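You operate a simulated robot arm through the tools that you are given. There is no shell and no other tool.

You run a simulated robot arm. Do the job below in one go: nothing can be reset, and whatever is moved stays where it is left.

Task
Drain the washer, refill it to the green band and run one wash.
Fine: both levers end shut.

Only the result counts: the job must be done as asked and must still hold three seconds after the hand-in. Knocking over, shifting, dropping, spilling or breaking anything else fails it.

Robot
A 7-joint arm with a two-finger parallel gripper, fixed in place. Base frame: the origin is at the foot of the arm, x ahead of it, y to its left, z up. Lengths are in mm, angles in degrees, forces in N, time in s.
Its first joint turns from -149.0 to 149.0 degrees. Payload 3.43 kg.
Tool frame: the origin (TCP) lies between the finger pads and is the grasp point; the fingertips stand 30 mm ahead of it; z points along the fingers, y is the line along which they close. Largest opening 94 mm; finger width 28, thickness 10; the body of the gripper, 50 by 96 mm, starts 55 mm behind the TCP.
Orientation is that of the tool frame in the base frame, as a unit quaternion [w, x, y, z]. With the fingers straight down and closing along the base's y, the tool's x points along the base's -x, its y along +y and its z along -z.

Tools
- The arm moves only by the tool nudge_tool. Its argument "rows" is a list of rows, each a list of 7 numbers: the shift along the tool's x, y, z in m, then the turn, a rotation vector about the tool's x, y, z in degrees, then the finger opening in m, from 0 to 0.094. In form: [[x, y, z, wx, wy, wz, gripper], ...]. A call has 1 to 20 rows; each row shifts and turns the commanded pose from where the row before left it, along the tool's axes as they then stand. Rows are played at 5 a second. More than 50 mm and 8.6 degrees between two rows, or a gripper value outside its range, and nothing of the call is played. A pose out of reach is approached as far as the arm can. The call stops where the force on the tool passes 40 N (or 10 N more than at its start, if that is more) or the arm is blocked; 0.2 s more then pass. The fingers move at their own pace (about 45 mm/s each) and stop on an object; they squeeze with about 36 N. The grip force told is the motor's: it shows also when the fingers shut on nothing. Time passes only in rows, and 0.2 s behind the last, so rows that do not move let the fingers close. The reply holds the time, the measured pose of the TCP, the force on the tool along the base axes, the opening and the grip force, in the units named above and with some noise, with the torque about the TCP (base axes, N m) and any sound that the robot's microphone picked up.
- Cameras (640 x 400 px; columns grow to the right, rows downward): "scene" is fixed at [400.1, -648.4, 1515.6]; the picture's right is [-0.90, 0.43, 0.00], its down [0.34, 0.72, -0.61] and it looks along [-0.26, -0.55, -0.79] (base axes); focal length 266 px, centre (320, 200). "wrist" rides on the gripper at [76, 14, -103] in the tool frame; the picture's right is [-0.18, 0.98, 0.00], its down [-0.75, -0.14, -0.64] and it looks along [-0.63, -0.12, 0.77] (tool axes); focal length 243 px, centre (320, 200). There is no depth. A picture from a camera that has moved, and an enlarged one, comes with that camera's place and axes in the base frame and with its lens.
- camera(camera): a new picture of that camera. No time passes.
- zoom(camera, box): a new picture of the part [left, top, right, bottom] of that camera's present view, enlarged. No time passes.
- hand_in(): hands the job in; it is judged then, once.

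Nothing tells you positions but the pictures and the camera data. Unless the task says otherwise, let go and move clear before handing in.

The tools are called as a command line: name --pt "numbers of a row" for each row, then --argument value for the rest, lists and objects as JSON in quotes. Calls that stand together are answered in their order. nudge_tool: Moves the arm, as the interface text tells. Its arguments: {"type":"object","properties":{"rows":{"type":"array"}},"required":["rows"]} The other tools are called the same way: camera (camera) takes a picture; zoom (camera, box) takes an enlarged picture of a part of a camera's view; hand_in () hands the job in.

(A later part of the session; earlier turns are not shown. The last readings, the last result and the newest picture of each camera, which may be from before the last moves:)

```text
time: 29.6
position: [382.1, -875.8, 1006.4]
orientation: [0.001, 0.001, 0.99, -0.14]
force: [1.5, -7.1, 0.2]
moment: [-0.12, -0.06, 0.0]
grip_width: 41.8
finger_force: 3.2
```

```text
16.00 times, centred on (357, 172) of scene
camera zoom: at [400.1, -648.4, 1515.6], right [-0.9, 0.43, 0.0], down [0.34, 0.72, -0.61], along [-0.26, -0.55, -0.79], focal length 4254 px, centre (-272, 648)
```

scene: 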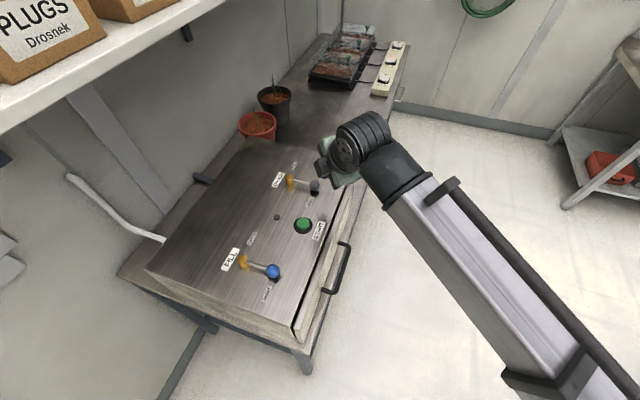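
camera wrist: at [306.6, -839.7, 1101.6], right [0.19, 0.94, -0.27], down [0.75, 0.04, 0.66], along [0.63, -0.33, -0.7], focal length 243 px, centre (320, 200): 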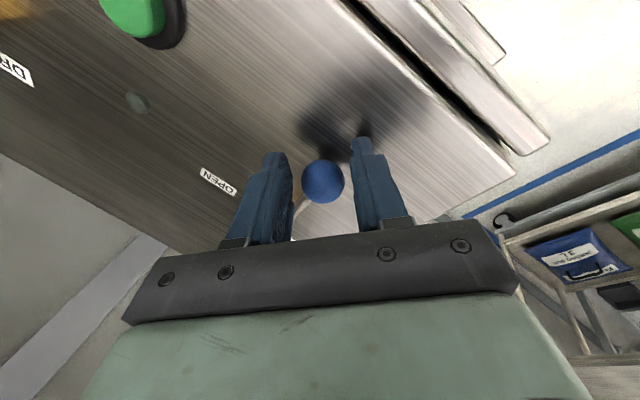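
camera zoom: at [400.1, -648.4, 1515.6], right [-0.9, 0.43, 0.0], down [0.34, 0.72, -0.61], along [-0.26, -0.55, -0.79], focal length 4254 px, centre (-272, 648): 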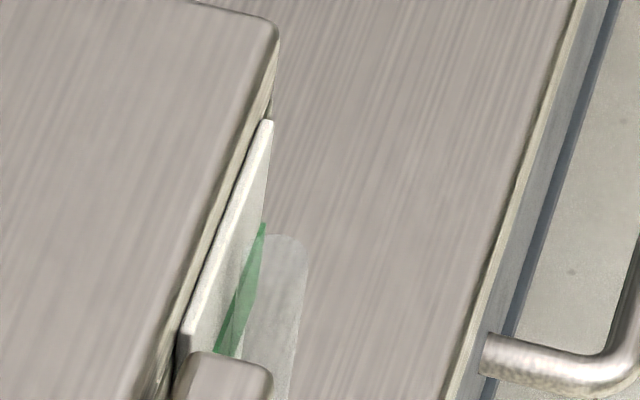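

FILL is shut again. I'll back off, lift out and go look at the gauge to learn the fill rate.

nudge_tool --pt "0 -0.006 0.0 0 0 0 0.044" --pt "0 0 -0.04 0 0 0 0.044" --pt "0 0 -0.04 0 0 0 0.044" --pt "0 0 0 8 0 0 0.044" --pt "0 0 0 8 0 0 0.044" --pt "0.04371 0.01086 0.00956 0 0 0 0.044" --pt "0.04371 0.01086 0.00956 0 0 0 0.044" --pt "0.04371 0.01086 0.00956 0 0 0 0.044" --pt "0.04371 0.01086 0.00956 0 0 0 0.044" --pt "0.04371 0.01086 0.00956 0 0 0 0.044" --pt "0.04371 0.01086 0.00956 0 0 0 0.044" --pt "0.04371 0.01086 0.00956 0 0 0 0.044" --pt "0 0 0 0 0 0 0.044"

camera --camera "wrist"

zoom --camera "wrist" --box '[110, 60, 260, 160]'

zoom --camera "scene" --box '[200, 150, 380, 320]'

```text
time: 32.4
position: [76.4, -830.8, 986.4]
orientation: [0.001, 0.0, 0.961, -0.277]
force: [-0.3, 1.1, -0.6]
moment: [-0.03, -0.01, 0.0]
grip_width: 44.0
finger_force: 0.1
```

```text
taken
camera wrist: at [0.2, -763.2, 1066.9], right [0.19, 0.83, -0.52], down [0.75, 0.22, 0.62], along [0.63, -0.51, -0.59], focal length 243 px, centre (320, 200)
```

wrist: 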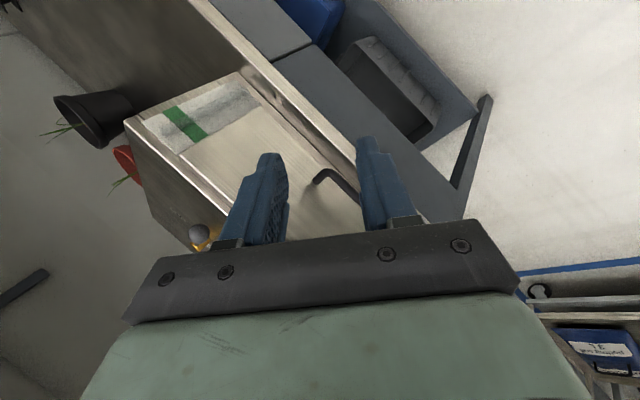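

```text
4.00 times, centred on (185, 110) of wrist
camera zoom: at [0.2, -763.2, 1066.9], right [0.19, 0.83, -0.52], down [0.75, 0.22, 0.62], along [0.63, -0.51, -0.59], focal length 970 px, centre (860, 560)
```

zoom: 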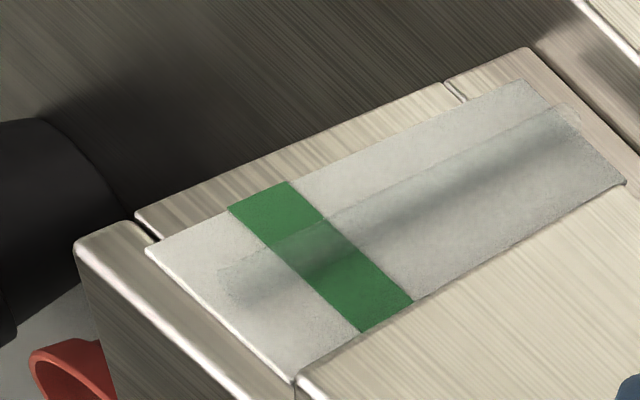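

```text
2.35 times, centred on (290, 235) of scene
camera zoom: at [400.1, -648.4, 1515.6], right [-0.9, 0.43, 0.0], down [0.34, 0.72, -0.61], along [-0.26, -0.55, -0.79], focal length 626 px, centre (391, 118)
```

zoom: 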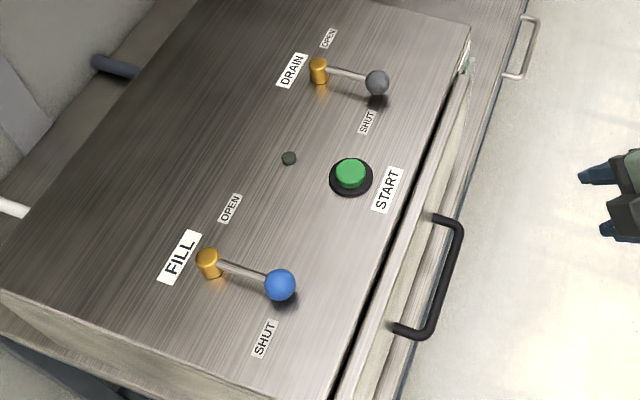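

The brief part-opening added nothing visible, so the valve probably only passes water near full open. I'll go back, straddle the knob again and open it fully for a short, timed moment.

nudge_tool --pt "-0.04371 -0.01086 -0.00956 0 0 0 0.044" --pt "-0.04371 -0.01086 -0.00956 0 0 0 0.044" --pt "-0.04371 -0.01086 -0.00956 0 0 0 0.044" --pt "-0.04371 -0.01086 -0.00956 0 0 0 0.044" --pt "-0.04371 -0.01086 -0.00956 0 0 0 0.044" --pt "-0.04371 -0.01086 -0.00956 0 0 0 0.044" --pt "-0.04371 -0.01086 -0.00956 0 0 0 0.044" --pt "0 0 0 -8 0 0 0.044" --pt "0 0 0 -8 0 0 0.044" --pt "0 0 0 0 0 0 0.044"

camera --camera "wrist"

```text
time: 34.6
position: [382.2, -859.3, 1086.2]
orientation: [0.001, 0.0, 0.99, -0.14]
force: [-0.4, 0.0, -0.8]
moment: [-0.02, -0.02, 0.0]
grip_width: 43.9
finger_force: 0.2
```

```text
taken
camera wrist: at [307.0, -816.1, 1180.9], right [0.18, 0.94, -0.27], down [0.75, 0.04, 0.66], along [0.63, -0.32, -0.7], focal length 243 px, centre (320, 200)
```

wrist: 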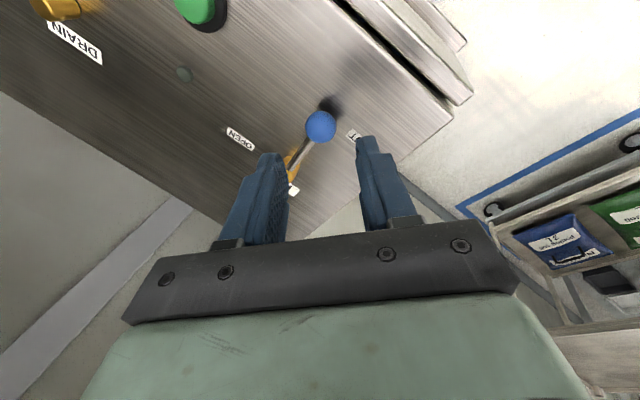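

The knob is unchanged at (393,-889). I'll descend to straddle it.

nudge_tool --pt "0 0 0.04 0 0 0 0.044" --pt "0 0 0.042 0 0 0 0.04" --pt "0 0 0 0 0 0 0.038" --pt "0 0 0 0 0 0 0.038"

zoom --camera "wrist" --box '[200, 60, 520, 260]'

```text
time: 35.6
position: [383.3, -880.5, 1007.0]
orientation: [0.001, 0.0, 0.99, -0.139]
force: [0.0, 0.2, 0.9]
moment: [0.0, 0.01, -0.01]
grip_width: 37.9
finger_force: 0.1
```

```text
2.00 times, centred on (360, 160) of wrist
camera zoom: at [307.2, -838.0, 1101.9], right [0.19, 0.94, -0.27], down [0.75, 0.04, 0.66], along [0.63, -0.33, -0.7], focal length 485 px, centre (240, 280)
```

zoom: 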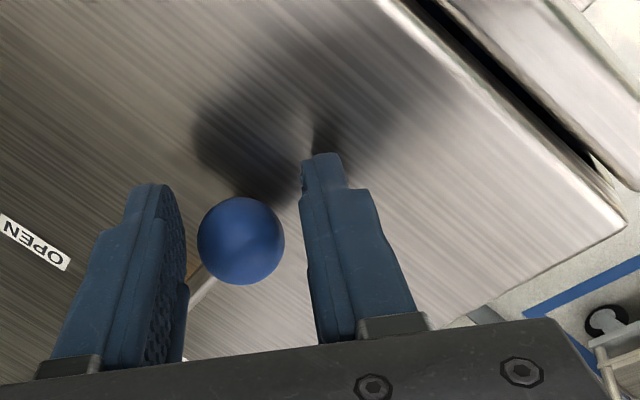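

Straddled. Now a quick full swing to OPEN and straight back to SHUT.

nudge_tool --pt "0 -0.01875 0.00537 0 0 0 0.038" --pt "0 -0.01875 0.00537 0 0 0 0.038" --pt "0 -0.01875 0.00537 0 0 0 0.038" --pt "0 -0.01875 0.00537 0 0 0 0.038" --pt "0 0.0202 -0.00579 0 0 0 0.038" --pt "0 0.0202 -0.00579 0 0 0 0.038" --pt "0 0.0202 -0.00579 0 0 0 0.038" --pt "0 0.0202 -0.00579 0 0 0 0.038"

zoom --camera "wrist" --box '[200, 60, 520, 260]'

zoom --camera "scene" --box '[339, 160, 375, 184]'

```text
time: 37.4
position: [382.4, -876.4, 1007.0]
orientation: [0.001, 0.002, 0.99, -0.141]
force: [1.2, -4.6, 1.0]
moment: [-0.15, -0.07, -0.01]
grip_width: 41.0
finger_force: 3.6
```

```text
2.00 times, centred on (360, 160) of wrist
camera zoom: at [306.5, -832.8, 1102.0], right [0.19, 0.94, -0.27], down [0.75, 0.04, 0.66], along [0.63, -0.33, -0.7], focal length 485 px, centre (240, 280)
```

zoom: 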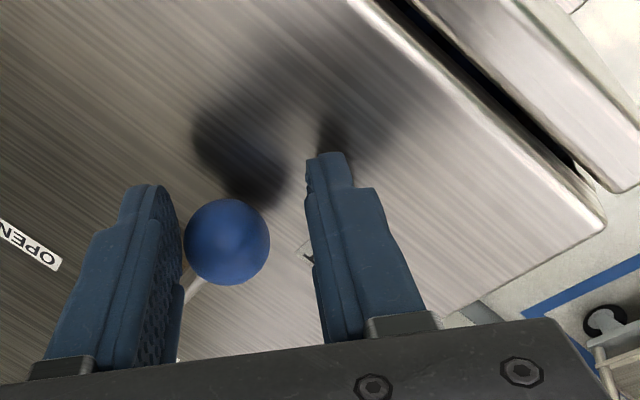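

```text
16.00 times, centred on (357, 172) of scene
camera zoom: at [400.1, -648.4, 1515.6], right [-0.9, 0.43, 0.0], down [0.34, 0.72, -0.61], along [-0.26, -0.55, -0.79], focal length 4254 px, centre (-272, 648)
```

zoom: 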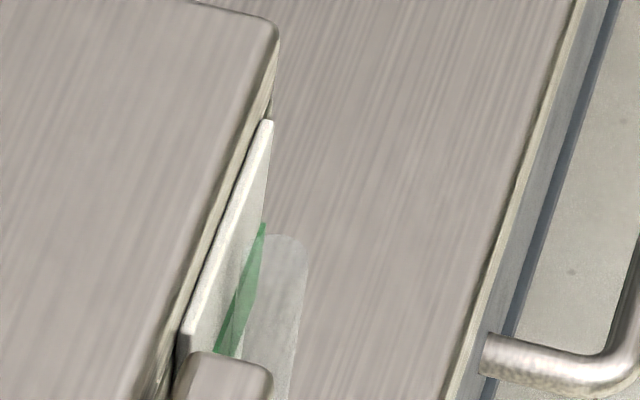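

The swing is done and FILL is shut again. Back to the gauge viewing spot.

nudge_tool --pt "0 -0.006 0.0 0 0 0 0.044" --pt "0 0 -0.04 0 0 0 0.044" --pt "0 0 -0.04 0 0 0 0.044" --pt "0 0 0 8 0 0 0.044" --pt "0 0 0 8 0 0 0.044" --pt "0.04371 0.01086 0.00956 0 0 0 0.044" --pt "0.04371 0.01086 0.00956 0 0 0 0.044" --pt "0.04371 0.01086 0.00956 0 0 0 0.044" --pt "0.04371 0.01086 0.00956 0 0 0 0.044" --pt "0.04371 0.01086 0.00956 0 0 0 0.044" --pt "0.04371 0.01086 0.00956 0 0 0 0.044" --pt "0.04371 0.01086 0.00956 0 0 0 0.044" --pt "0 0 0 0 0 0 0.044"

zoom --camera "wrist" --box '[110, 60, 260, 160]'

zoom --camera "scene" --box '[200, 150, 380, 320]'

```text
time: 40.2
position: [76.2, -830.9, 986.1]
orientation: [0.001, -0.001, 0.961, -0.276]
force: [0.1, -0.6, -0.1]
moment: [-0.04, 0.01, -0.03]
grip_width: 43.9
finger_force: 0.1
```

```text
4.00 times, centred on (185, 110) of wrist
camera zoom: at [-0.2, -763.6, 1066.3], right [0.19, 0.83, -0.52], down [0.75, 0.22, 0.62], along [0.63, -0.51, -0.59], focal length 970 px, centre (860, 560)
```

zoom: 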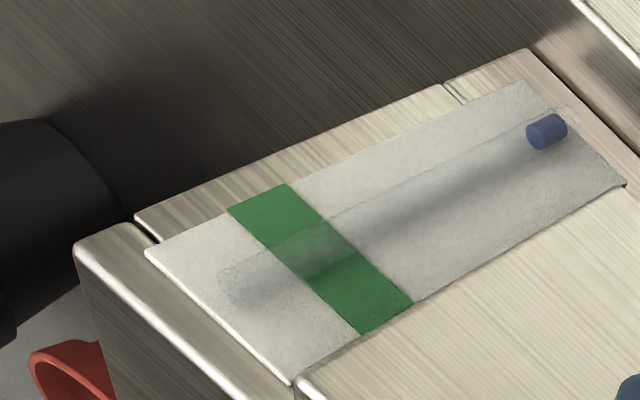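

```text
2.35 times, centred on (290, 235) of scene
camera zoom: at [400.1, -648.4, 1515.6], right [-0.9, 0.43, 0.0], down [0.34, 0.72, -0.61], along [-0.26, -0.55, -0.79], focal length 626 px, centre (391, 118)
```

zoom: 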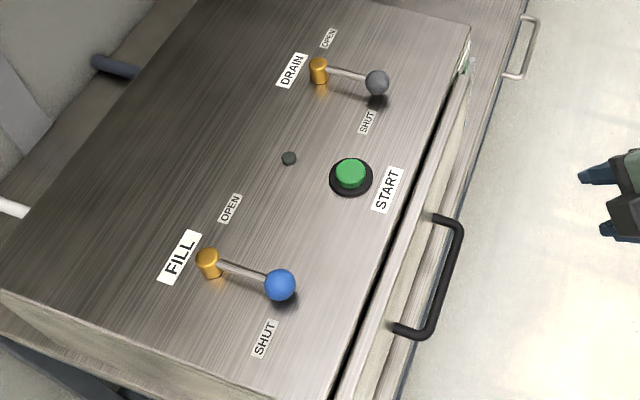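

The full swing raised the level about 13 mm (to z≈822; target ≈914). I'll repeat the same swing with a 2 s hold at OPEN, then check again.

nudge_tool --pt "-0.04371 -0.01086 -0.00956 0 0 0 0.044" --pt "-0.04371 -0.01086 -0.00956 0 0 0 0.044" --pt "-0.04371 -0.01086 -0.00956 0 0 0 0.044" --pt "-0.04371 -0.01086 -0.00956 0 0 0 0.044" --pt "-0.04371 -0.01086 -0.00956 0 0 0 0.044" --pt "-0.04371 -0.01086 -0.00956 0 0 0 0.044" --pt "-0.04371 -0.01086 -0.00956 0 0 0 0.044" --pt "0 0 0 -8 0 0 0.044" --pt "0 0 0 -8 0 0 0.044" --pt "0 0 0.04 0 0 0 0.044" --pt "0 0 0.04 0 0 0 0.042" --pt "0 0 0 0 0 0 0.038" --pt "0 0 0 0 0 0 0.038"

zoom --camera "wrist" --box '[200, 60, 520, 260]'

```text
time: 43.0
position: [382.4, -880.8, 1006.5]
orientation: [0.001, 0.001, 0.99, -0.14]
force: [0.2, 0.0, -0.4]
moment: [0.01, 0.05, 0.03]
grip_width: 38.1
finger_force: 0.0
```

```text
2.00 times, centred on (360, 160) of wrist
camera zoom: at [306.4, -837.7, 1102.1], right [0.19, 0.94, -0.27], down [0.75, 0.04, 0.66], along [0.63, -0.33, -0.7], focal length 485 px, centre (240, 280)
```

zoom: 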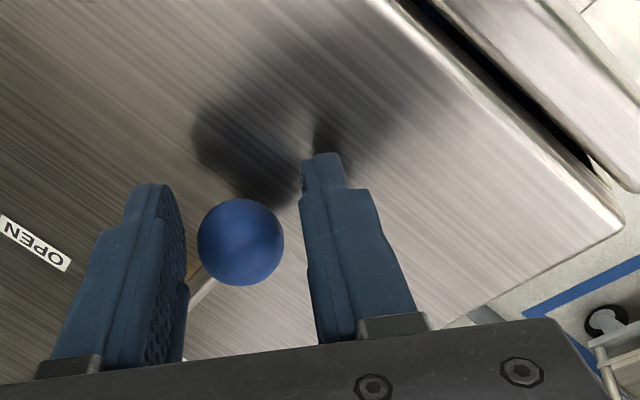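

Straddled as before. Now I swing open, hold 2 s, and swing shut in one call.

nudge_tool --pt "0 -0.01875 0.00537 0 0 0 0.038" --pt "0 -0.01875 0.00537 0 0 0 0.038" --pt "0 -0.01875 0.00537 0 0 0 0.038" --pt "0 -0.01875 0.00537 0 0 0 0.038" --pt "0 0 0 0 0 0 0.038" --pt "0 0 0 0 0 0 0.038" --pt "0 0 0 0 0 0 0.038" --pt "0 0 0 0 0 0 0.038" --pt "0 0 0 0 0 0 0.038" --pt "0 0 0 0 0 0 0.038" --pt "0 0 0 0 0 0 0.038" --pt "0 0 0 0 0 0 0.038" --pt "0 0 0 0 0 0 0.038" --pt "0 0 0 0 0 0 0.038" --pt "0 0.0202 -0.00579 0 0 0 0.038" --pt "0 0.0202 -0.00579 0 0 0 0.038" --pt "0 0.0202 -0.00579 0 0 0 0.038" --pt "0 0.0202 -0.00579 0 0 0 0.038"

zoom --camera "wrist" --box '[200, 60, 520, 260]'

zoom --camera "scene" --box '[339, 160, 375, 184]'

```text
time: 46.8
position: [383.4, -876.8, 1008.4]
orientation: [0.0, 0.002, 0.99, -0.141]
force: [1.7, -3.6, 0.6]
moment: [-0.05, -0.04, 0.02]
grip_width: 40.1
finger_force: 1.4
```

```text
2.00 times, centred on (360, 160) of wrist
camera zoom: at [307.1, -833.0, 1103.5], right [0.19, 0.94, -0.27], down [0.75, 0.04, 0.66], along [0.63, -0.33, -0.7], focal length 485 px, centre (240, 280)
```

zoom: 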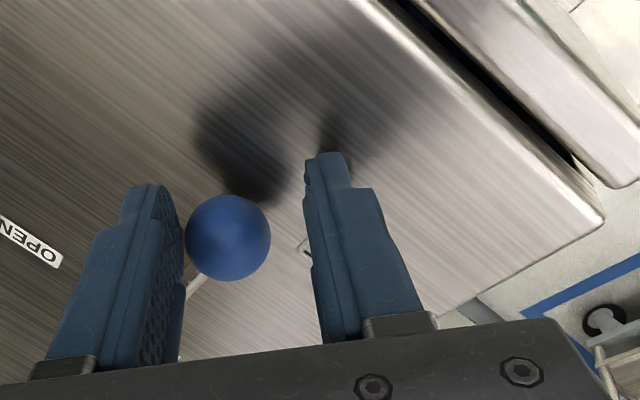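

```text
16.00 times, centred on (357, 172) of scene
camera zoom: at [400.1, -648.4, 1515.6], right [-0.9, 0.43, 0.0], down [0.34, 0.72, -0.61], along [-0.26, -0.55, -0.79], focal length 4254 px, centre (-272, 648)
```

zoom: 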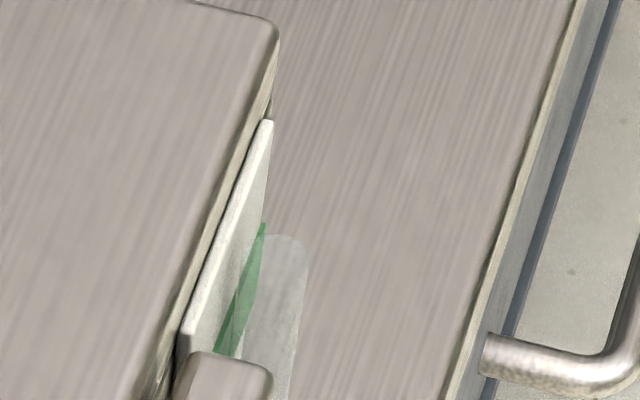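

FILL is shut again. Checking the gauge.

nudge_tool --pt "0 -0.006 0.0 0 0 0 0.044" --pt "0 0 -0.04 0 0 0 0.044" --pt "0 0 -0.04 0 0 0 0.044" --pt "0 0 0 8 0 0 0.044" --pt "0 0 0 8 0 0 0.044" --pt "0.04371 0.01086 0.00956 0 0 0 0.044" --pt "0.04371 0.01086 0.00956 0 0 0 0.044" --pt "0.04371 0.01086 0.00956 0 0 0 0.044" --pt "0.04371 0.01086 0.00956 0 0 0 0.044" --pt "0.04371 0.01086 0.00956 0 0 0 0.044" --pt "0.04371 0.01086 0.00956 0 0 0 0.044" --pt "0.04371 0.01086 0.00956 0 0 0 0.044" --pt "0 0 0 0 0 0 0.044"

zoom --camera "wrist" --box '[110, 60, 260, 160]'

zoom --camera "scene" --box '[200, 150, 380, 320]'

```text
time: 49.6
position: [76.2, -830.3, 989.3]
orientation: [0.0, 0.0, 0.961, -0.275]
force: [0.7, -0.6, 0.4]
moment: [0.0, -0.02, -0.02]
grip_width: 44.2
finger_force: 0.1
```

```text
4.00 times, centred on (185, 110) of wrist
camera zoom: at [0.3, -762.6, 1068.7], right [0.19, 0.83, -0.52], down [0.75, 0.22, 0.62], along [0.63, -0.51, -0.59], focal length 970 px, centre (860, 560)
```

zoom: 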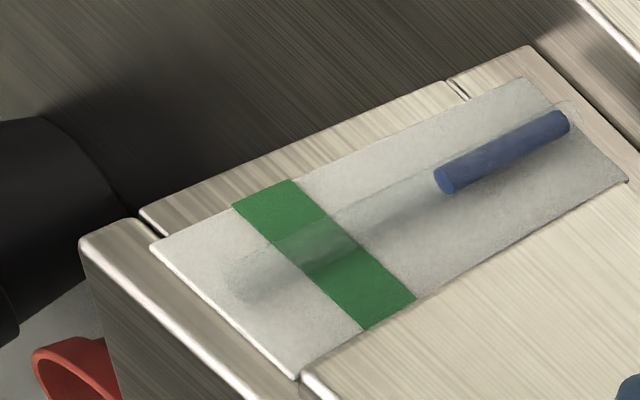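

```text
2.35 times, centred on (290, 235) of scene
camera zoom: at [400.1, -648.4, 1515.6], right [-0.9, 0.43, 0.0], down [0.34, 0.72, -0.61], along [-0.26, -0.55, -0.79], focal length 626 px, centre (391, 118)
```

zoom: 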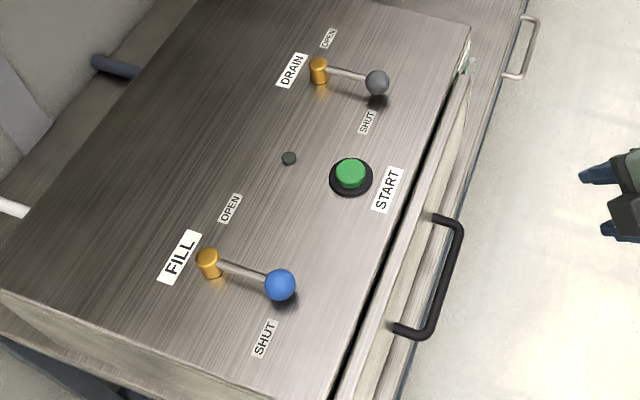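

The level is now at z≈867 (+45 mm from a 2 s hold plus swing, about 16 mm/s). The band runs 903–924, so one more identical swing should land at about 912, mid-band.

nudge_tool --pt "-0.04371 -0.01086 -0.00956 0 0 0 0.044" --pt "-0.04371 -0.01086 -0.00956 0 0 0 0.044" --pt "-0.04371 -0.01086 -0.00956 0 0 0 0.044" --pt "-0.04371 -0.01086 -0.00956 0 0 0 0.044" --pt "-0.04371 -0.01086 -0.00956 0 0 0 0.044" --pt "-0.04371 -0.01086 -0.00956 0 0 0 0.044" --pt "-0.04371 -0.01086 -0.00956 0 0 0 0.044" --pt "0 0 0 -8 0 0 0.044" --pt "0 0 0 -8 0 0 0.044" --pt "0 0 0.04 0 0 0 0.044" --pt "0 0 0.042 0 0 0 0.042" --pt "0 0 0 0 0 0 0.038" --pt "0 0 0 0 0 0 0.038"

zoom --camera "wrist" --box '[200, 60, 520, 260]'

```text
time: 52.4
position: [382.7, -881.6, 1006.7]
orientation: [0.001, 0.0, 0.99, -0.139]
force: [0.4, -0.4, 0.0]
moment: [-0.01, 0.01, 0.01]
grip_width: 38.2
finger_force: 0.0
```

```text
2.00 times, centred on (360, 160) of wrist
camera zoom: at [307.4, -838.5, 1101.4], right [0.19, 0.94, -0.27], down [0.75, 0.04, 0.66], along [0.63, -0.33, -0.7], focal length 485 px, centre (240, 280)
```

zoom: 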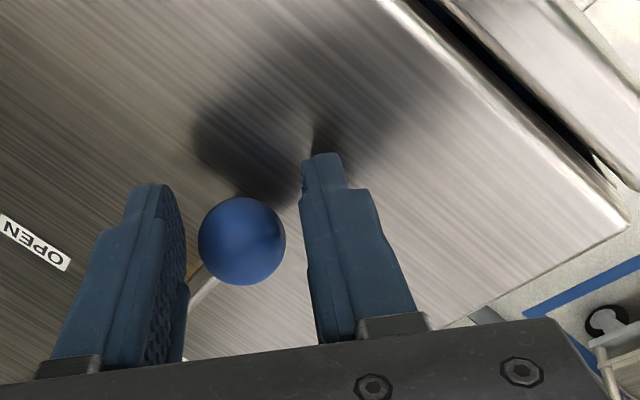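

The start position is the same as last time, so I'll run the same open, 2 s hold, and shut swing.

nudge_tool --pt "0 -0.01875 0.00537 0 0 0 0.038" --pt "0 -0.01875 0.00537 0 0 0 0.038" --pt "0 -0.01875 0.00537 0 0 0 0.038" --pt "0 -0.01875 0.00537 0 0 0 0.038" --pt "0 0 0 0 0 0 0.038" --pt "0 0 0 0 0 0 0.038" --pt "0 0 0 0 0 0 0.038" --pt "0 0 0 0 0 0 0.038" --pt "0 0 0 0 0 0 0.038" --pt "0 0 0 0 0 0 0.038" --pt "0 0 0 0 0 0 0.038" --pt "0 0 0 0 0 0 0.038" --pt "0 0 0 0 0 0 0.038" --pt "0 0 0 0 0 0 0.038" --pt "0 0.0202 -0.00579 0 0 0 0.038" --pt "0 0.0202 -0.00579 0 0 0 0.038" --pt "0 0.0202 -0.00579 0 0 0 0.038" --pt "0 0.0202 -0.00579 0 0 0 0.038"

zoom --camera "wrist" --box '[200, 60, 520, 260]'

zoom --camera "scene" --box '[339, 160, 375, 184]'

```text
time: 56.2
position: [380.4, -875.8, 1008.0]
orientation: [0.001, 0.002, 0.99, -0.14]
force: [1.6, -4.4, 1.3]
moment: [-0.09, -0.07, -0.02]
grip_width: 40.3
finger_force: 2.2
```

```text
2.00 times, centred on (360, 160) of wrist
camera zoom: at [306.2, -832.9, 1102.8], right [0.19, 0.94, -0.27], down [0.75, 0.04, 0.66], along [0.63, -0.33, -0.7], focal length 485 px, centre (240, 280)
```

zoom: 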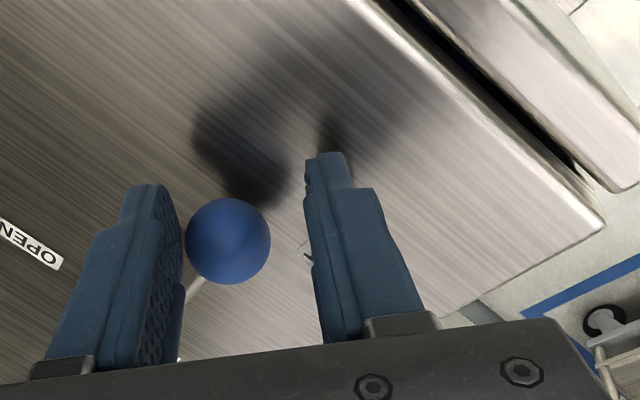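

```text
16.00 times, centred on (357, 172) of scene
camera zoom: at [400.1, -648.4, 1515.6], right [-0.9, 0.43, 0.0], down [0.34, 0.72, -0.61], along [-0.26, -0.55, -0.79], focal length 4254 px, centre (-272, 648)
```

zoom: 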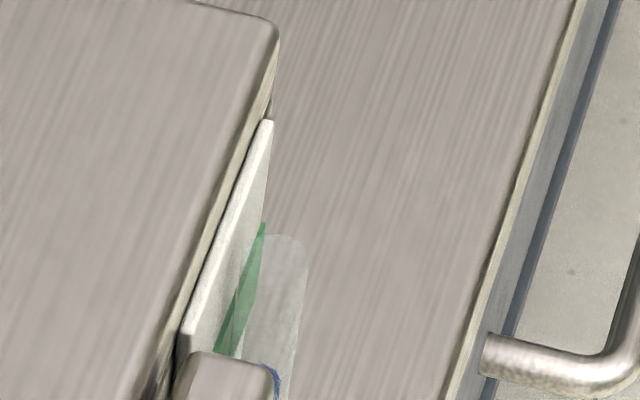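

The blue meniscus is now visible just above the drawer front, close to where it was at the start. I'll confirm with the wrist view.

nudge_tool --pt "0 -0.006 0.0 0 0 0 0.044" --pt "0 0 -0.04 0 0 0 0.044" --pt "0 0 -0.04 0 0 0 0.044" --pt "0 0 0 8 0 0 0.044" --pt "0 0 0 8 0 0 0.044" --pt "0.04371 0.01086 0.00956 0 0 0 0.044" --pt "0.04371 0.01086 0.00956 0 0 0 0.044" --pt "0.04371 0.01086 0.00956 0 0 0 0.044" --pt "0.04371 0.01086 0.00956 0 0 0 0.044" --pt "0.04371 0.01086 0.00956 0 0 0 0.044" --pt "0.04371 0.01086 0.00956 0 0 0 0.044" --pt "0.04371 0.01086 0.00956 0 0 0 0.044" --pt "0 0 0 0 0 0 0.044"

zoom --camera "wrist" --box '[110, 60, 260, 160]'

zoom --camera "scene" --box '[200, 150, 380, 320]'

zoom --camera "wrist" --box '[140, 80, 230, 140]'

```text
time: 59.0
position: [76.9, -830.9, 988.9]
orientation: [0.0, 0.0, 0.961, -0.276]
force: [0.1, 0.2, 0.6]
moment: [0.02, -0.01, -0.04]
grip_width: 44.3
finger_force: 0.0
```

```text
4.00 times, centred on (185, 110) of wrist
camera zoom: at [0.6, -763.8, 1068.1], right [0.19, 0.83, -0.52], down [0.75, 0.22, 0.62], along [0.63, -0.51, -0.59], focal length 970 px, centre (860, 560)
```

zoom: 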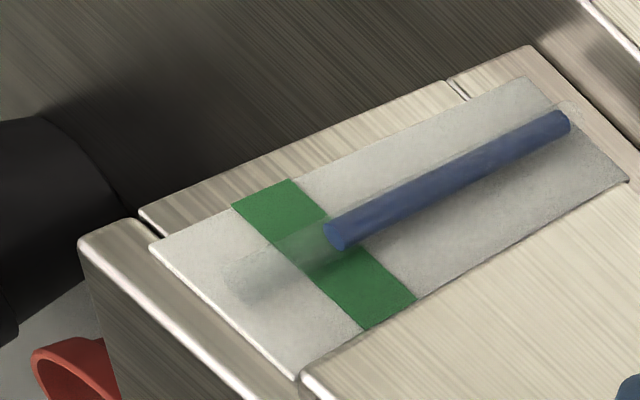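

```text
2.35 times, centred on (290, 235) of scene
camera zoom: at [400.1, -648.4, 1515.6], right [-0.9, 0.43, 0.0], down [0.34, 0.72, -0.61], along [-0.26, -0.55, -0.79], focal length 626 px, centre (391, 118)
```

zoom: 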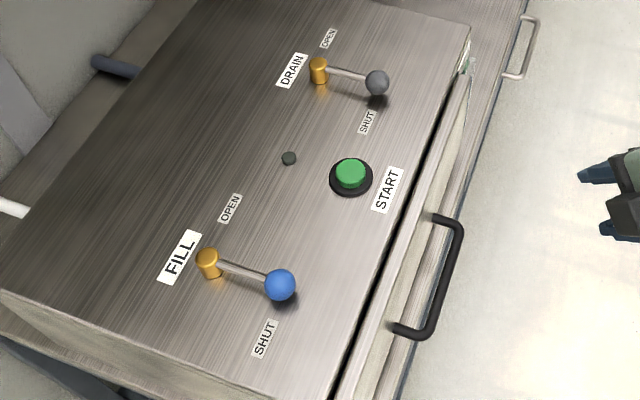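

```text
6.67 times, centred on (185, 110) of wrist
camera zoom: at [0.6, -763.8, 1068.1], right [0.19, 0.83, -0.52], down [0.75, 0.22, 0.62], along [0.63, -0.51, -0.59], focal length 1618 px, centre (1220, 800)
```

zoom: 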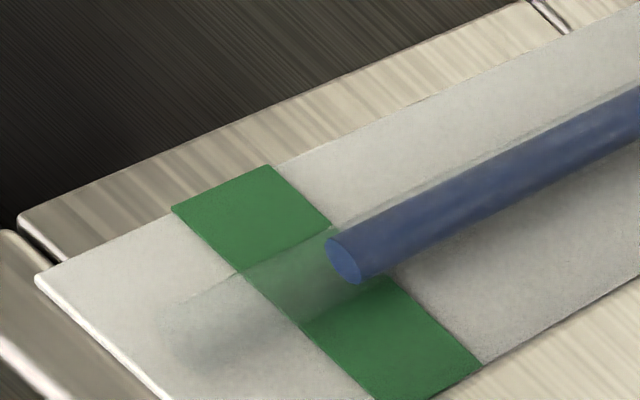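

The level is z≈912, mid-band (903–924), and both levers are at SHUT. Now START: I'll close the fingers, move above the green button at about (288,-976,980) and check the alignment.

nudge_tool --pt "0 -0.0241 -0.0386 0 0 0 0.0" --pt "0 -0.0241 -0.0386 0 0 0 0.0" --pt "0 0 0 -8 0 0 0.0" --pt "0 0 0 -8 0 0 0.0" --pt "-0.03517 -0.0234 0.0067 0 0 0 0.0" --pt "-0.03517 -0.0234 0.0067 0 0 0 0.0" --pt "-0.03517 -0.0234 0.0067 0 0 0 0.0" --pt "-0.03517 -0.0234 0.0067 0 0 0 0.0" --pt "-0.03517 -0.0234 0.0067 0 0 0 0.0" --pt "-0.03517 -0.0234 0.0067 0 0 0 0.0" --pt "0 0 0 0 0 0 0.0"

camera --camera "wrist"

zoom --camera "scene" --box '[200, 150, 380, 320]'

```text
time: 61.4
position: [287.3, -978.8, 1079.8]
orientation: [0.0, 0.001, 0.99, -0.14]
force: [0.4, -0.5, 0.8]
moment: [0.03, 0.01, 0.0]
grip_width: 0.1
finger_force: 33.2
```

```text
taken
camera wrist: at [211.3, -934.3, 1174.6], right [0.19, 0.94, -0.27], down [0.75, 0.04, 0.66], along [0.63, -0.33, -0.7], focal length 243 px, centre (320, 200)
```

wrist: 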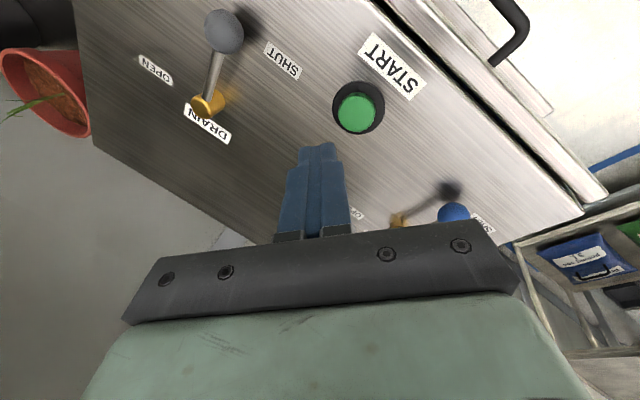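

```text
2.35 times, centred on (290, 235) of scene
camera zoom: at [400.1, -648.4, 1515.6], right [-0.9, 0.43, 0.0], down [0.34, 0.72, -0.61], along [-0.26, -0.55, -0.79], focal length 626 px, centre (391, 118)
```

zoom: 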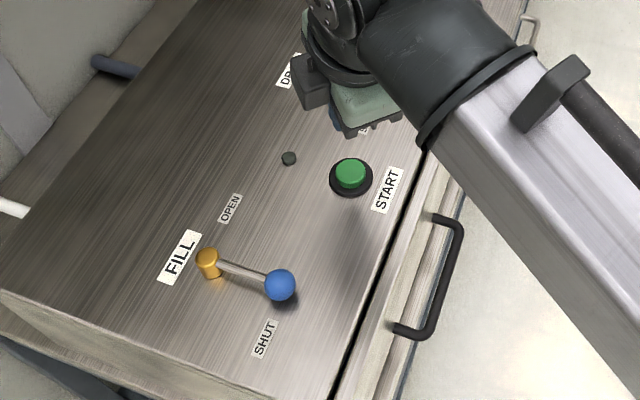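

The button is at (288.5,-974), directly under the tip. I'll descend to just above it.

nudge_tool --pt "-0.0005 0.009 0.026 0 0 0 0.0" --pt "-0.0005 0.009 0.026 0 0 0 0.0" --pt "0 0 0 0 0 0 0.0"

zoom --camera "wrist" --box '[200, 60, 520, 260]'

zoom --camera "scene" --box '[260, 180, 350, 240]'

```text
time: 62.2
position: [288.1, -972.4, 1024.8]
orientation: [0.001, 0.0, 0.99, -0.14]
force: [-0.6, 0.0, -1.0]
moment: [0.0, 0.01, 0.0]
grip_width: 0.4
finger_force: 33.4
```

```text
2.00 times, centred on (360, 160) of wrist
camera zoom: at [212.4, -930.6, 1119.7], right [0.19, 0.94, -0.27], down [0.75, 0.04, 0.66], along [0.63, -0.33, -0.7], focal length 485 px, centre (240, 280)
```

zoom: 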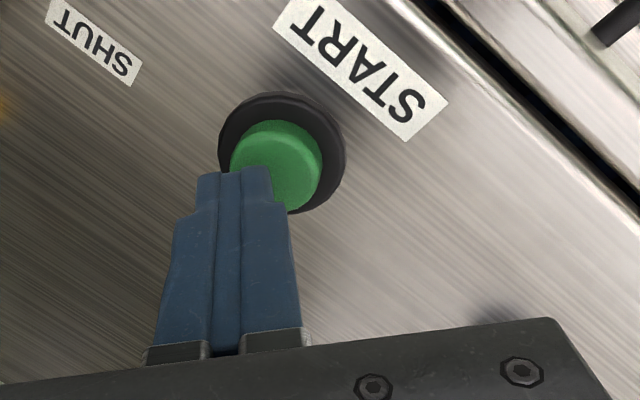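

```text
6.67 times, centred on (305, 210) of scene
camera zoom: at [400.1, -648.4, 1515.6], right [-0.9, 0.43, 0.0], down [0.34, 0.72, -0.61], along [-0.26, -0.55, -0.79], focal length 1772 px, centre (420, 133)
```

zoom: 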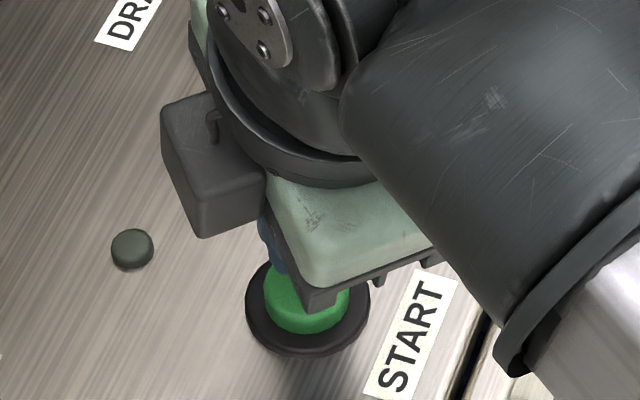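

The tip is centred over the button about 10 mm above it. I'll press down gently in small steps.

nudge_tool --pt "0 0.0011 0.00385 0 0 0 0.0" --pt "0 0.0011 0.00385 0 0 0 0.0" --pt "0 0.0008 0.0029 0 0 0 0.0"

zoom --camera "scene" --box '[260, 180, 350, 240]'

zoom --camera "wrist" --box '[200, 60, 520, 260]'

```text
time: 63.0
position: [288.1, -974.1, 1013.4]
orientation: [0.001, -0.001, 0.99, -0.14]
force: [-0.8, 0.1, 0.4]
moment: [0.01, 0.0, -0.02]
grip_width: 0.0
finger_force: 32.3
```

```text
6.67 times, centred on (305, 210) of scene
camera zoom: at [400.1, -648.4, 1515.6], right [-0.9, 0.43, 0.0], down [0.34, 0.72, -0.61], along [-0.26, -0.55, -0.79], focal length 1772 px, centre (420, 133)
```

zoom: 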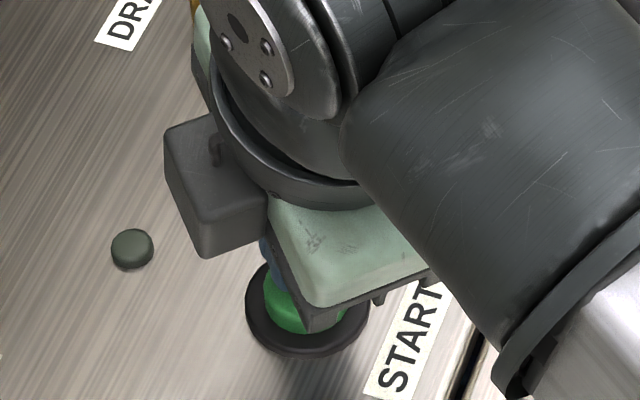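

```text
2.00 times, centred on (360, 160) of wrist
camera zoom: at [212.5, -930.8, 1108.7], right [0.19, 0.94, -0.27], down [0.75, 0.04, 0.66], along [0.63, -0.33, -0.7], focal length 485 px, centre (240, 280)
```

zoom: 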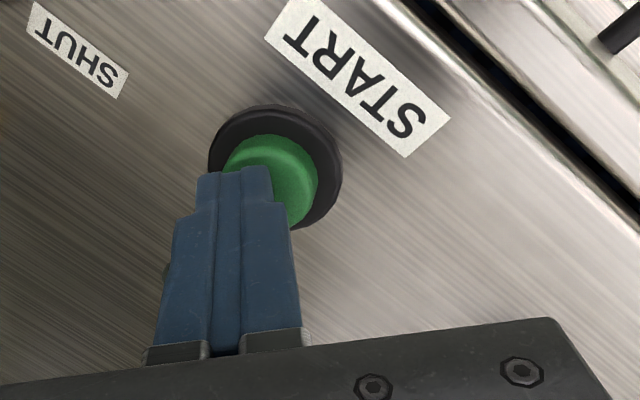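

No contact yet. I'll continue down in 2 mm steps.

nudge_tool --pt "0 0.00055 0.00192 0 0 0 0.0" --pt "0 0.00055 0.00192 0 0 0 0.0"

zoom --camera "scene" --box '[260, 180, 350, 240]'

```text
time: 63.6
position: [288.6, -974.5, 1009.7]
orientation: [0.001, 0.001, 0.99, -0.139]
force: [0.7, -0.7, 0.4]
moment: [-0.01, -0.01, 0.01]
grip_width: 0.2
finger_force: 32.6
```

```text
6.67 times, centred on (305, 210) of scene
camera zoom: at [400.1, -648.4, 1515.6], right [-0.9, 0.43, 0.0], down [0.34, 0.72, -0.61], along [-0.26, -0.55, -0.79], focal length 1772 px, centre (420, 133)
```

zoom: 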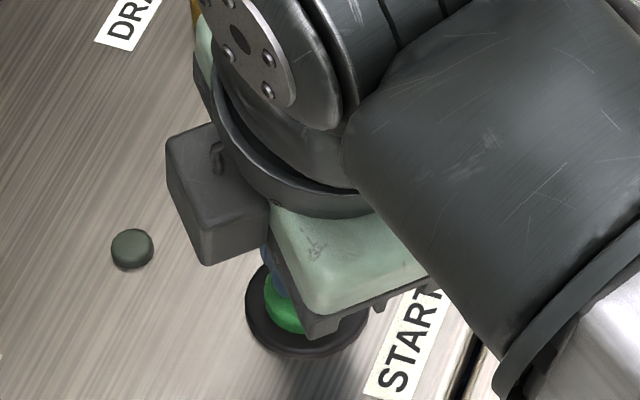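

nudge_tool --pt "0 0.00055 0.00192 0 0 0 0.0" --pt "0 0.00055 0.00192 0 0 0 0.0"

zoom --camera "scene" --box '[260, 180, 350, 240]'

zoom --camera "wrist" --box '[200, 60, 520, 260]'

```text
time: 64.2
position: [288.1, -974.3, 1006.4]
orientation: [0.001, 0.001, 0.99, -0.14]
force: [0.9, 1.2, 2.9]
moment: [0.04, 0.03, 0.0]
grip_width: 0.1
finger_force: 33.0
heard: click
```

```text
6.67 times, centred on (305, 210) of scene
camera zoom: at [400.1, -648.4, 1515.6], right [-0.9, 0.43, 0.0], down [0.34, 0.72, -0.61], along [-0.26, -0.55, -0.79], focal length 1772 px, centre (420, 133)
```

zoom: 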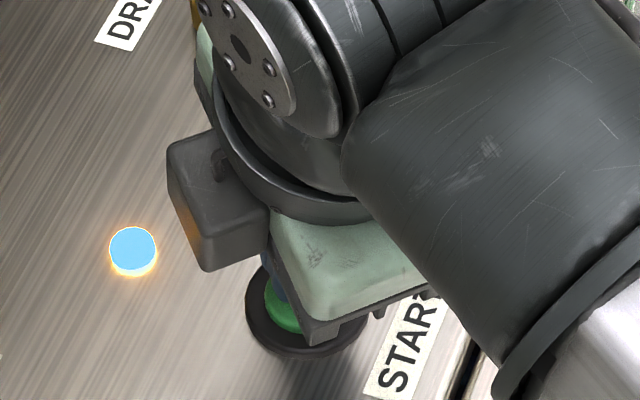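

```text
2.00 times, centred on (360, 160) of wrist
camera zoom: at [212.5, -930.7, 1101.5], right [0.19, 0.94, -0.27], down [0.75, 0.04, 0.66], along [0.63, -0.33, -0.7], focal length 485 px, centre (240, 280)
```

zoom: 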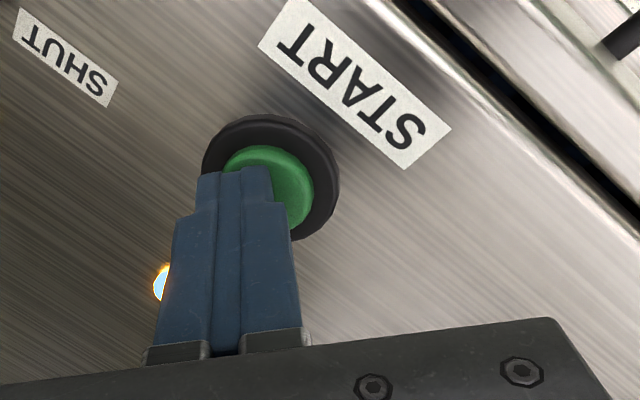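

The button clicked and the lamp lit, so the wash has started. I'll lift straight off the button and move clear, then watch until the wash ends.

nudge_tool --pt "0 -0.0055 -0.0192 0 0 0 0.0" --pt "0 -0.0083 -0.0288 0 0 0 0.0" --pt "0 -0.0083 -0.0288 0 0 0 0.0" --pt "0 0 0 8 0 0 0" --pt "0 0 0 8 0 0 0" --pt "0.0426 0.0247 -0.0155 0 0 0 0" --pt "0.0426 0.0247 -0.0155 0 0 0 0" --pt "0.0426 0.0247 -0.0155 0 0 0 0" --pt "0.0426 0.0247 -0.0155 0 0 0 0" --pt "0.0426 0.0247 -0.0155 0 0 0 0" --pt "0 0 0 0 0 0 0"

camera --camera "wrist"

zoom --camera "scene" --box '[200, 150, 380, 320]'

zoom --camera "scene" --box '[339, 160, 375, 184]'

```text
refused: row 6 steps farther than a row can; nothing moved
```

```text
taken
camera wrist: at [212.5, -930.7, 1101.5], right [0.19, 0.94, -0.27], down [0.75, 0.04, 0.66], along [0.63, -0.33, -0.7], focal length 243 px, centre (320, 200)
```

wrist: 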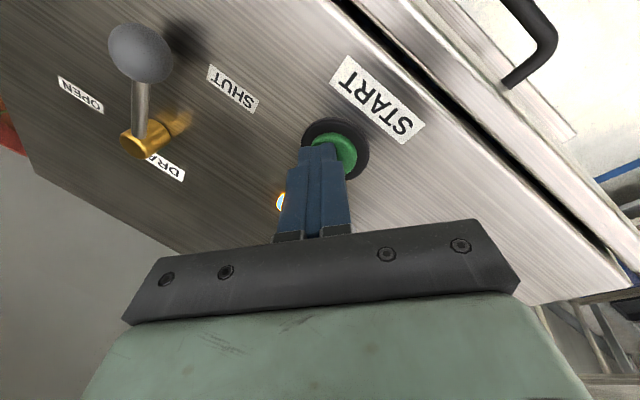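

```text
2.35 times, centred on (290, 235) of scene
camera zoom: at [400.1, -648.4, 1515.6], right [-0.9, 0.43, 0.0], down [0.34, 0.72, -0.61], along [-0.26, -0.55, -0.79], focal length 626 px, centre (391, 118)
```

zoom: 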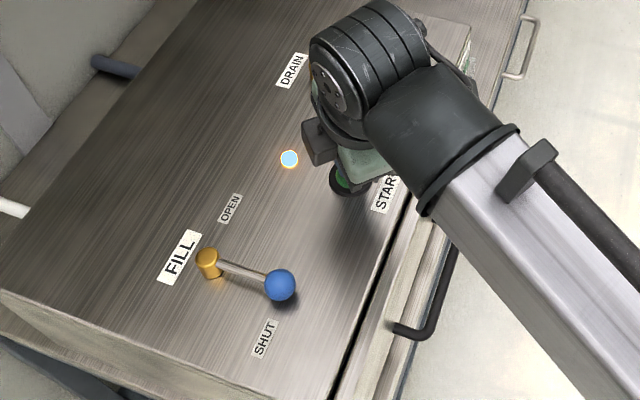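

```text
16.00 times, centred on (357, 172) of scene
camera zoom: at [400.1, -648.4, 1515.6], right [-0.9, 0.43, 0.0], down [0.34, 0.72, -0.61], along [-0.26, -0.55, -0.79], focal length 4254 px, centre (-272, 648)
```

zoom: 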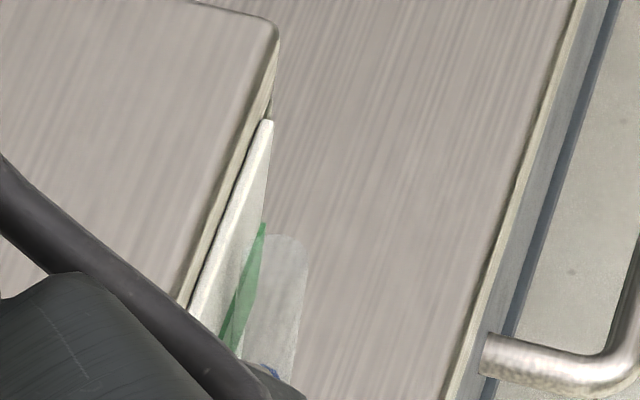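

That call was refused because one step was too long. I'll send it again with shorter steps.

nudge_tool --pt "0 -0.0055 -0.0192 0 0 0 0.0" --pt "0 -0.0083 -0.0288 0 0 0 0.0" --pt "0 -0.0083 -0.0288 0 0 0 0.0" --pt "0 0 0 8 0 0 0" --pt "0 0 0 8 0 0 0" --pt "0.0355 0.0206 -0.0129 0 0 0 0" --pt "0.0355 0.0206 -0.0129 0 0 0 0" --pt "0.0355 0.0206 -0.0129 0 0 0 0" --pt "0.0355 0.0206 -0.0129 0 0 0 0" --pt "0.0355 0.0206 -0.0129 0 0 0 0" --pt "0.0355 0.0206 -0.0129 0 0 0 0" --pt "0 0.0254 0.0407 0 0 0 0" --pt "0 0.0254 0.0407 0 0 0 0" --pt "0 0 0 0 0 0 0"

zoom --camera "wrist" --box '[110, 60, 260, 160]'

zoom --camera "scene" --box '[200, 150, 380, 320]'

```text
time: 67.2
position: [74.3, -827.0, 989.5]
orientation: [0.001, 0.001, 0.961, -0.275]
force: [0.4, 1.0, -0.4]
moment: [0.02, -0.02, -0.01]
grip_width: 0.0
finger_force: 33.4
```

```text
4.00 times, centred on (185, 110) of wrist
camera zoom: at [-0.8, -760.1, 1069.7], right [0.19, 0.83, -0.52], down [0.75, 0.22, 0.62], along [0.63, -0.51, -0.59], focal length 970 px, centre (860, 560)
```

zoom: 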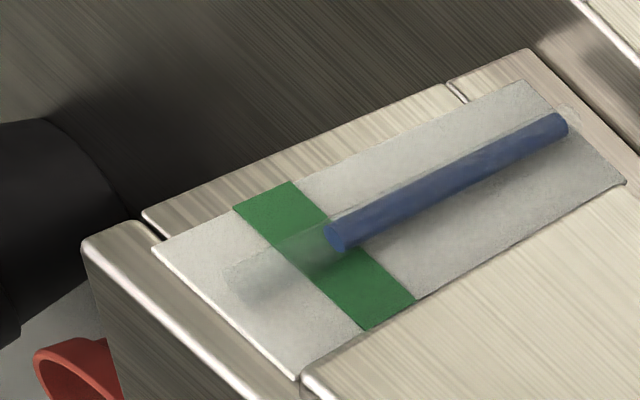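

```text
2.35 times, centred on (290, 235) of scene
camera zoom: at [400.1, -648.4, 1515.6], right [-0.9, 0.43, 0.0], down [0.34, 0.72, -0.61], along [-0.26, -0.55, -0.79], focal length 626 px, centre (391, 118)
```

zoom: 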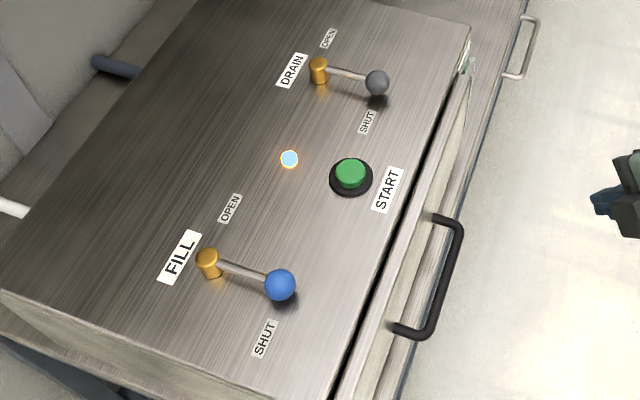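

The lamp is lit, both levers are shut and the level holds mid-band. I'll wait for the wash to finish.

nudge_tool --pt "0 0 0 0 0 0 0" --pt "0 0 0 0 0 0 0" --pt "0 0 0 0 0 0 0" --pt "0 0 0 0 0 0 0" --pt "0 0 0 0 0 0 0" --pt "0 0 0 0 0 0 0" --pt "0 0 0 0 0 0 0" --pt "0 0 0 0 0 0 0" --pt "0 0 0 0 0 0 0" --pt "0 0 0 0 0 0 0" --pt "0 0 0 0 0 0 0" --pt "0 0 0 0 0 0 0" --pt "0 0 0 0 0 0 0" --pt "0 0 0 0 0 0 0" --pt "0 0 0 0 0 0 0" --pt "0 0 0 0 0 0 0" --pt "0 0 0 0 0 0 0" --pt "0 0 0 0 0 0 0" --pt "0 0 0 0 0 0 0" --pt "0 0 0 0 0 0 0"

zoom --camera "scene" --box '[200, 150, 380, 320]'

```text
time: 71.4
position: [74.3, -827.1, 990.3]
orientation: [0.0, 0.001, 0.961, -0.276]
force: [0.6, -0.3, 0.2]
moment: [0.0, 0.03, -0.01]
grip_width: 0.0
finger_force: 32.8
```

```text
2.35 times, centred on (290, 235) of scene
camera zoom: at [400.1, -648.4, 1515.6], right [-0.9, 0.43, 0.0], down [0.34, 0.72, -0.61], along [-0.26, -0.55, -0.79], focal length 626 px, centre (391, 118)
```

zoom: 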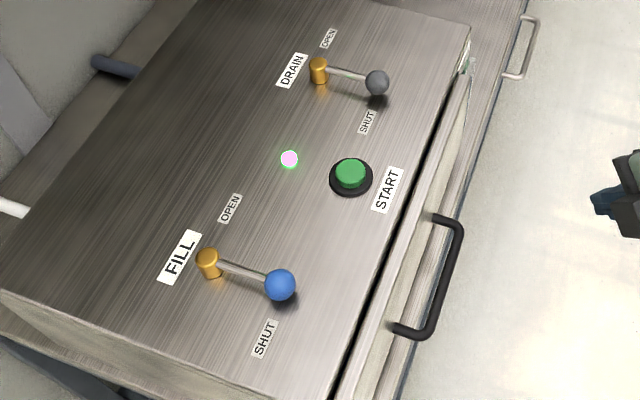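

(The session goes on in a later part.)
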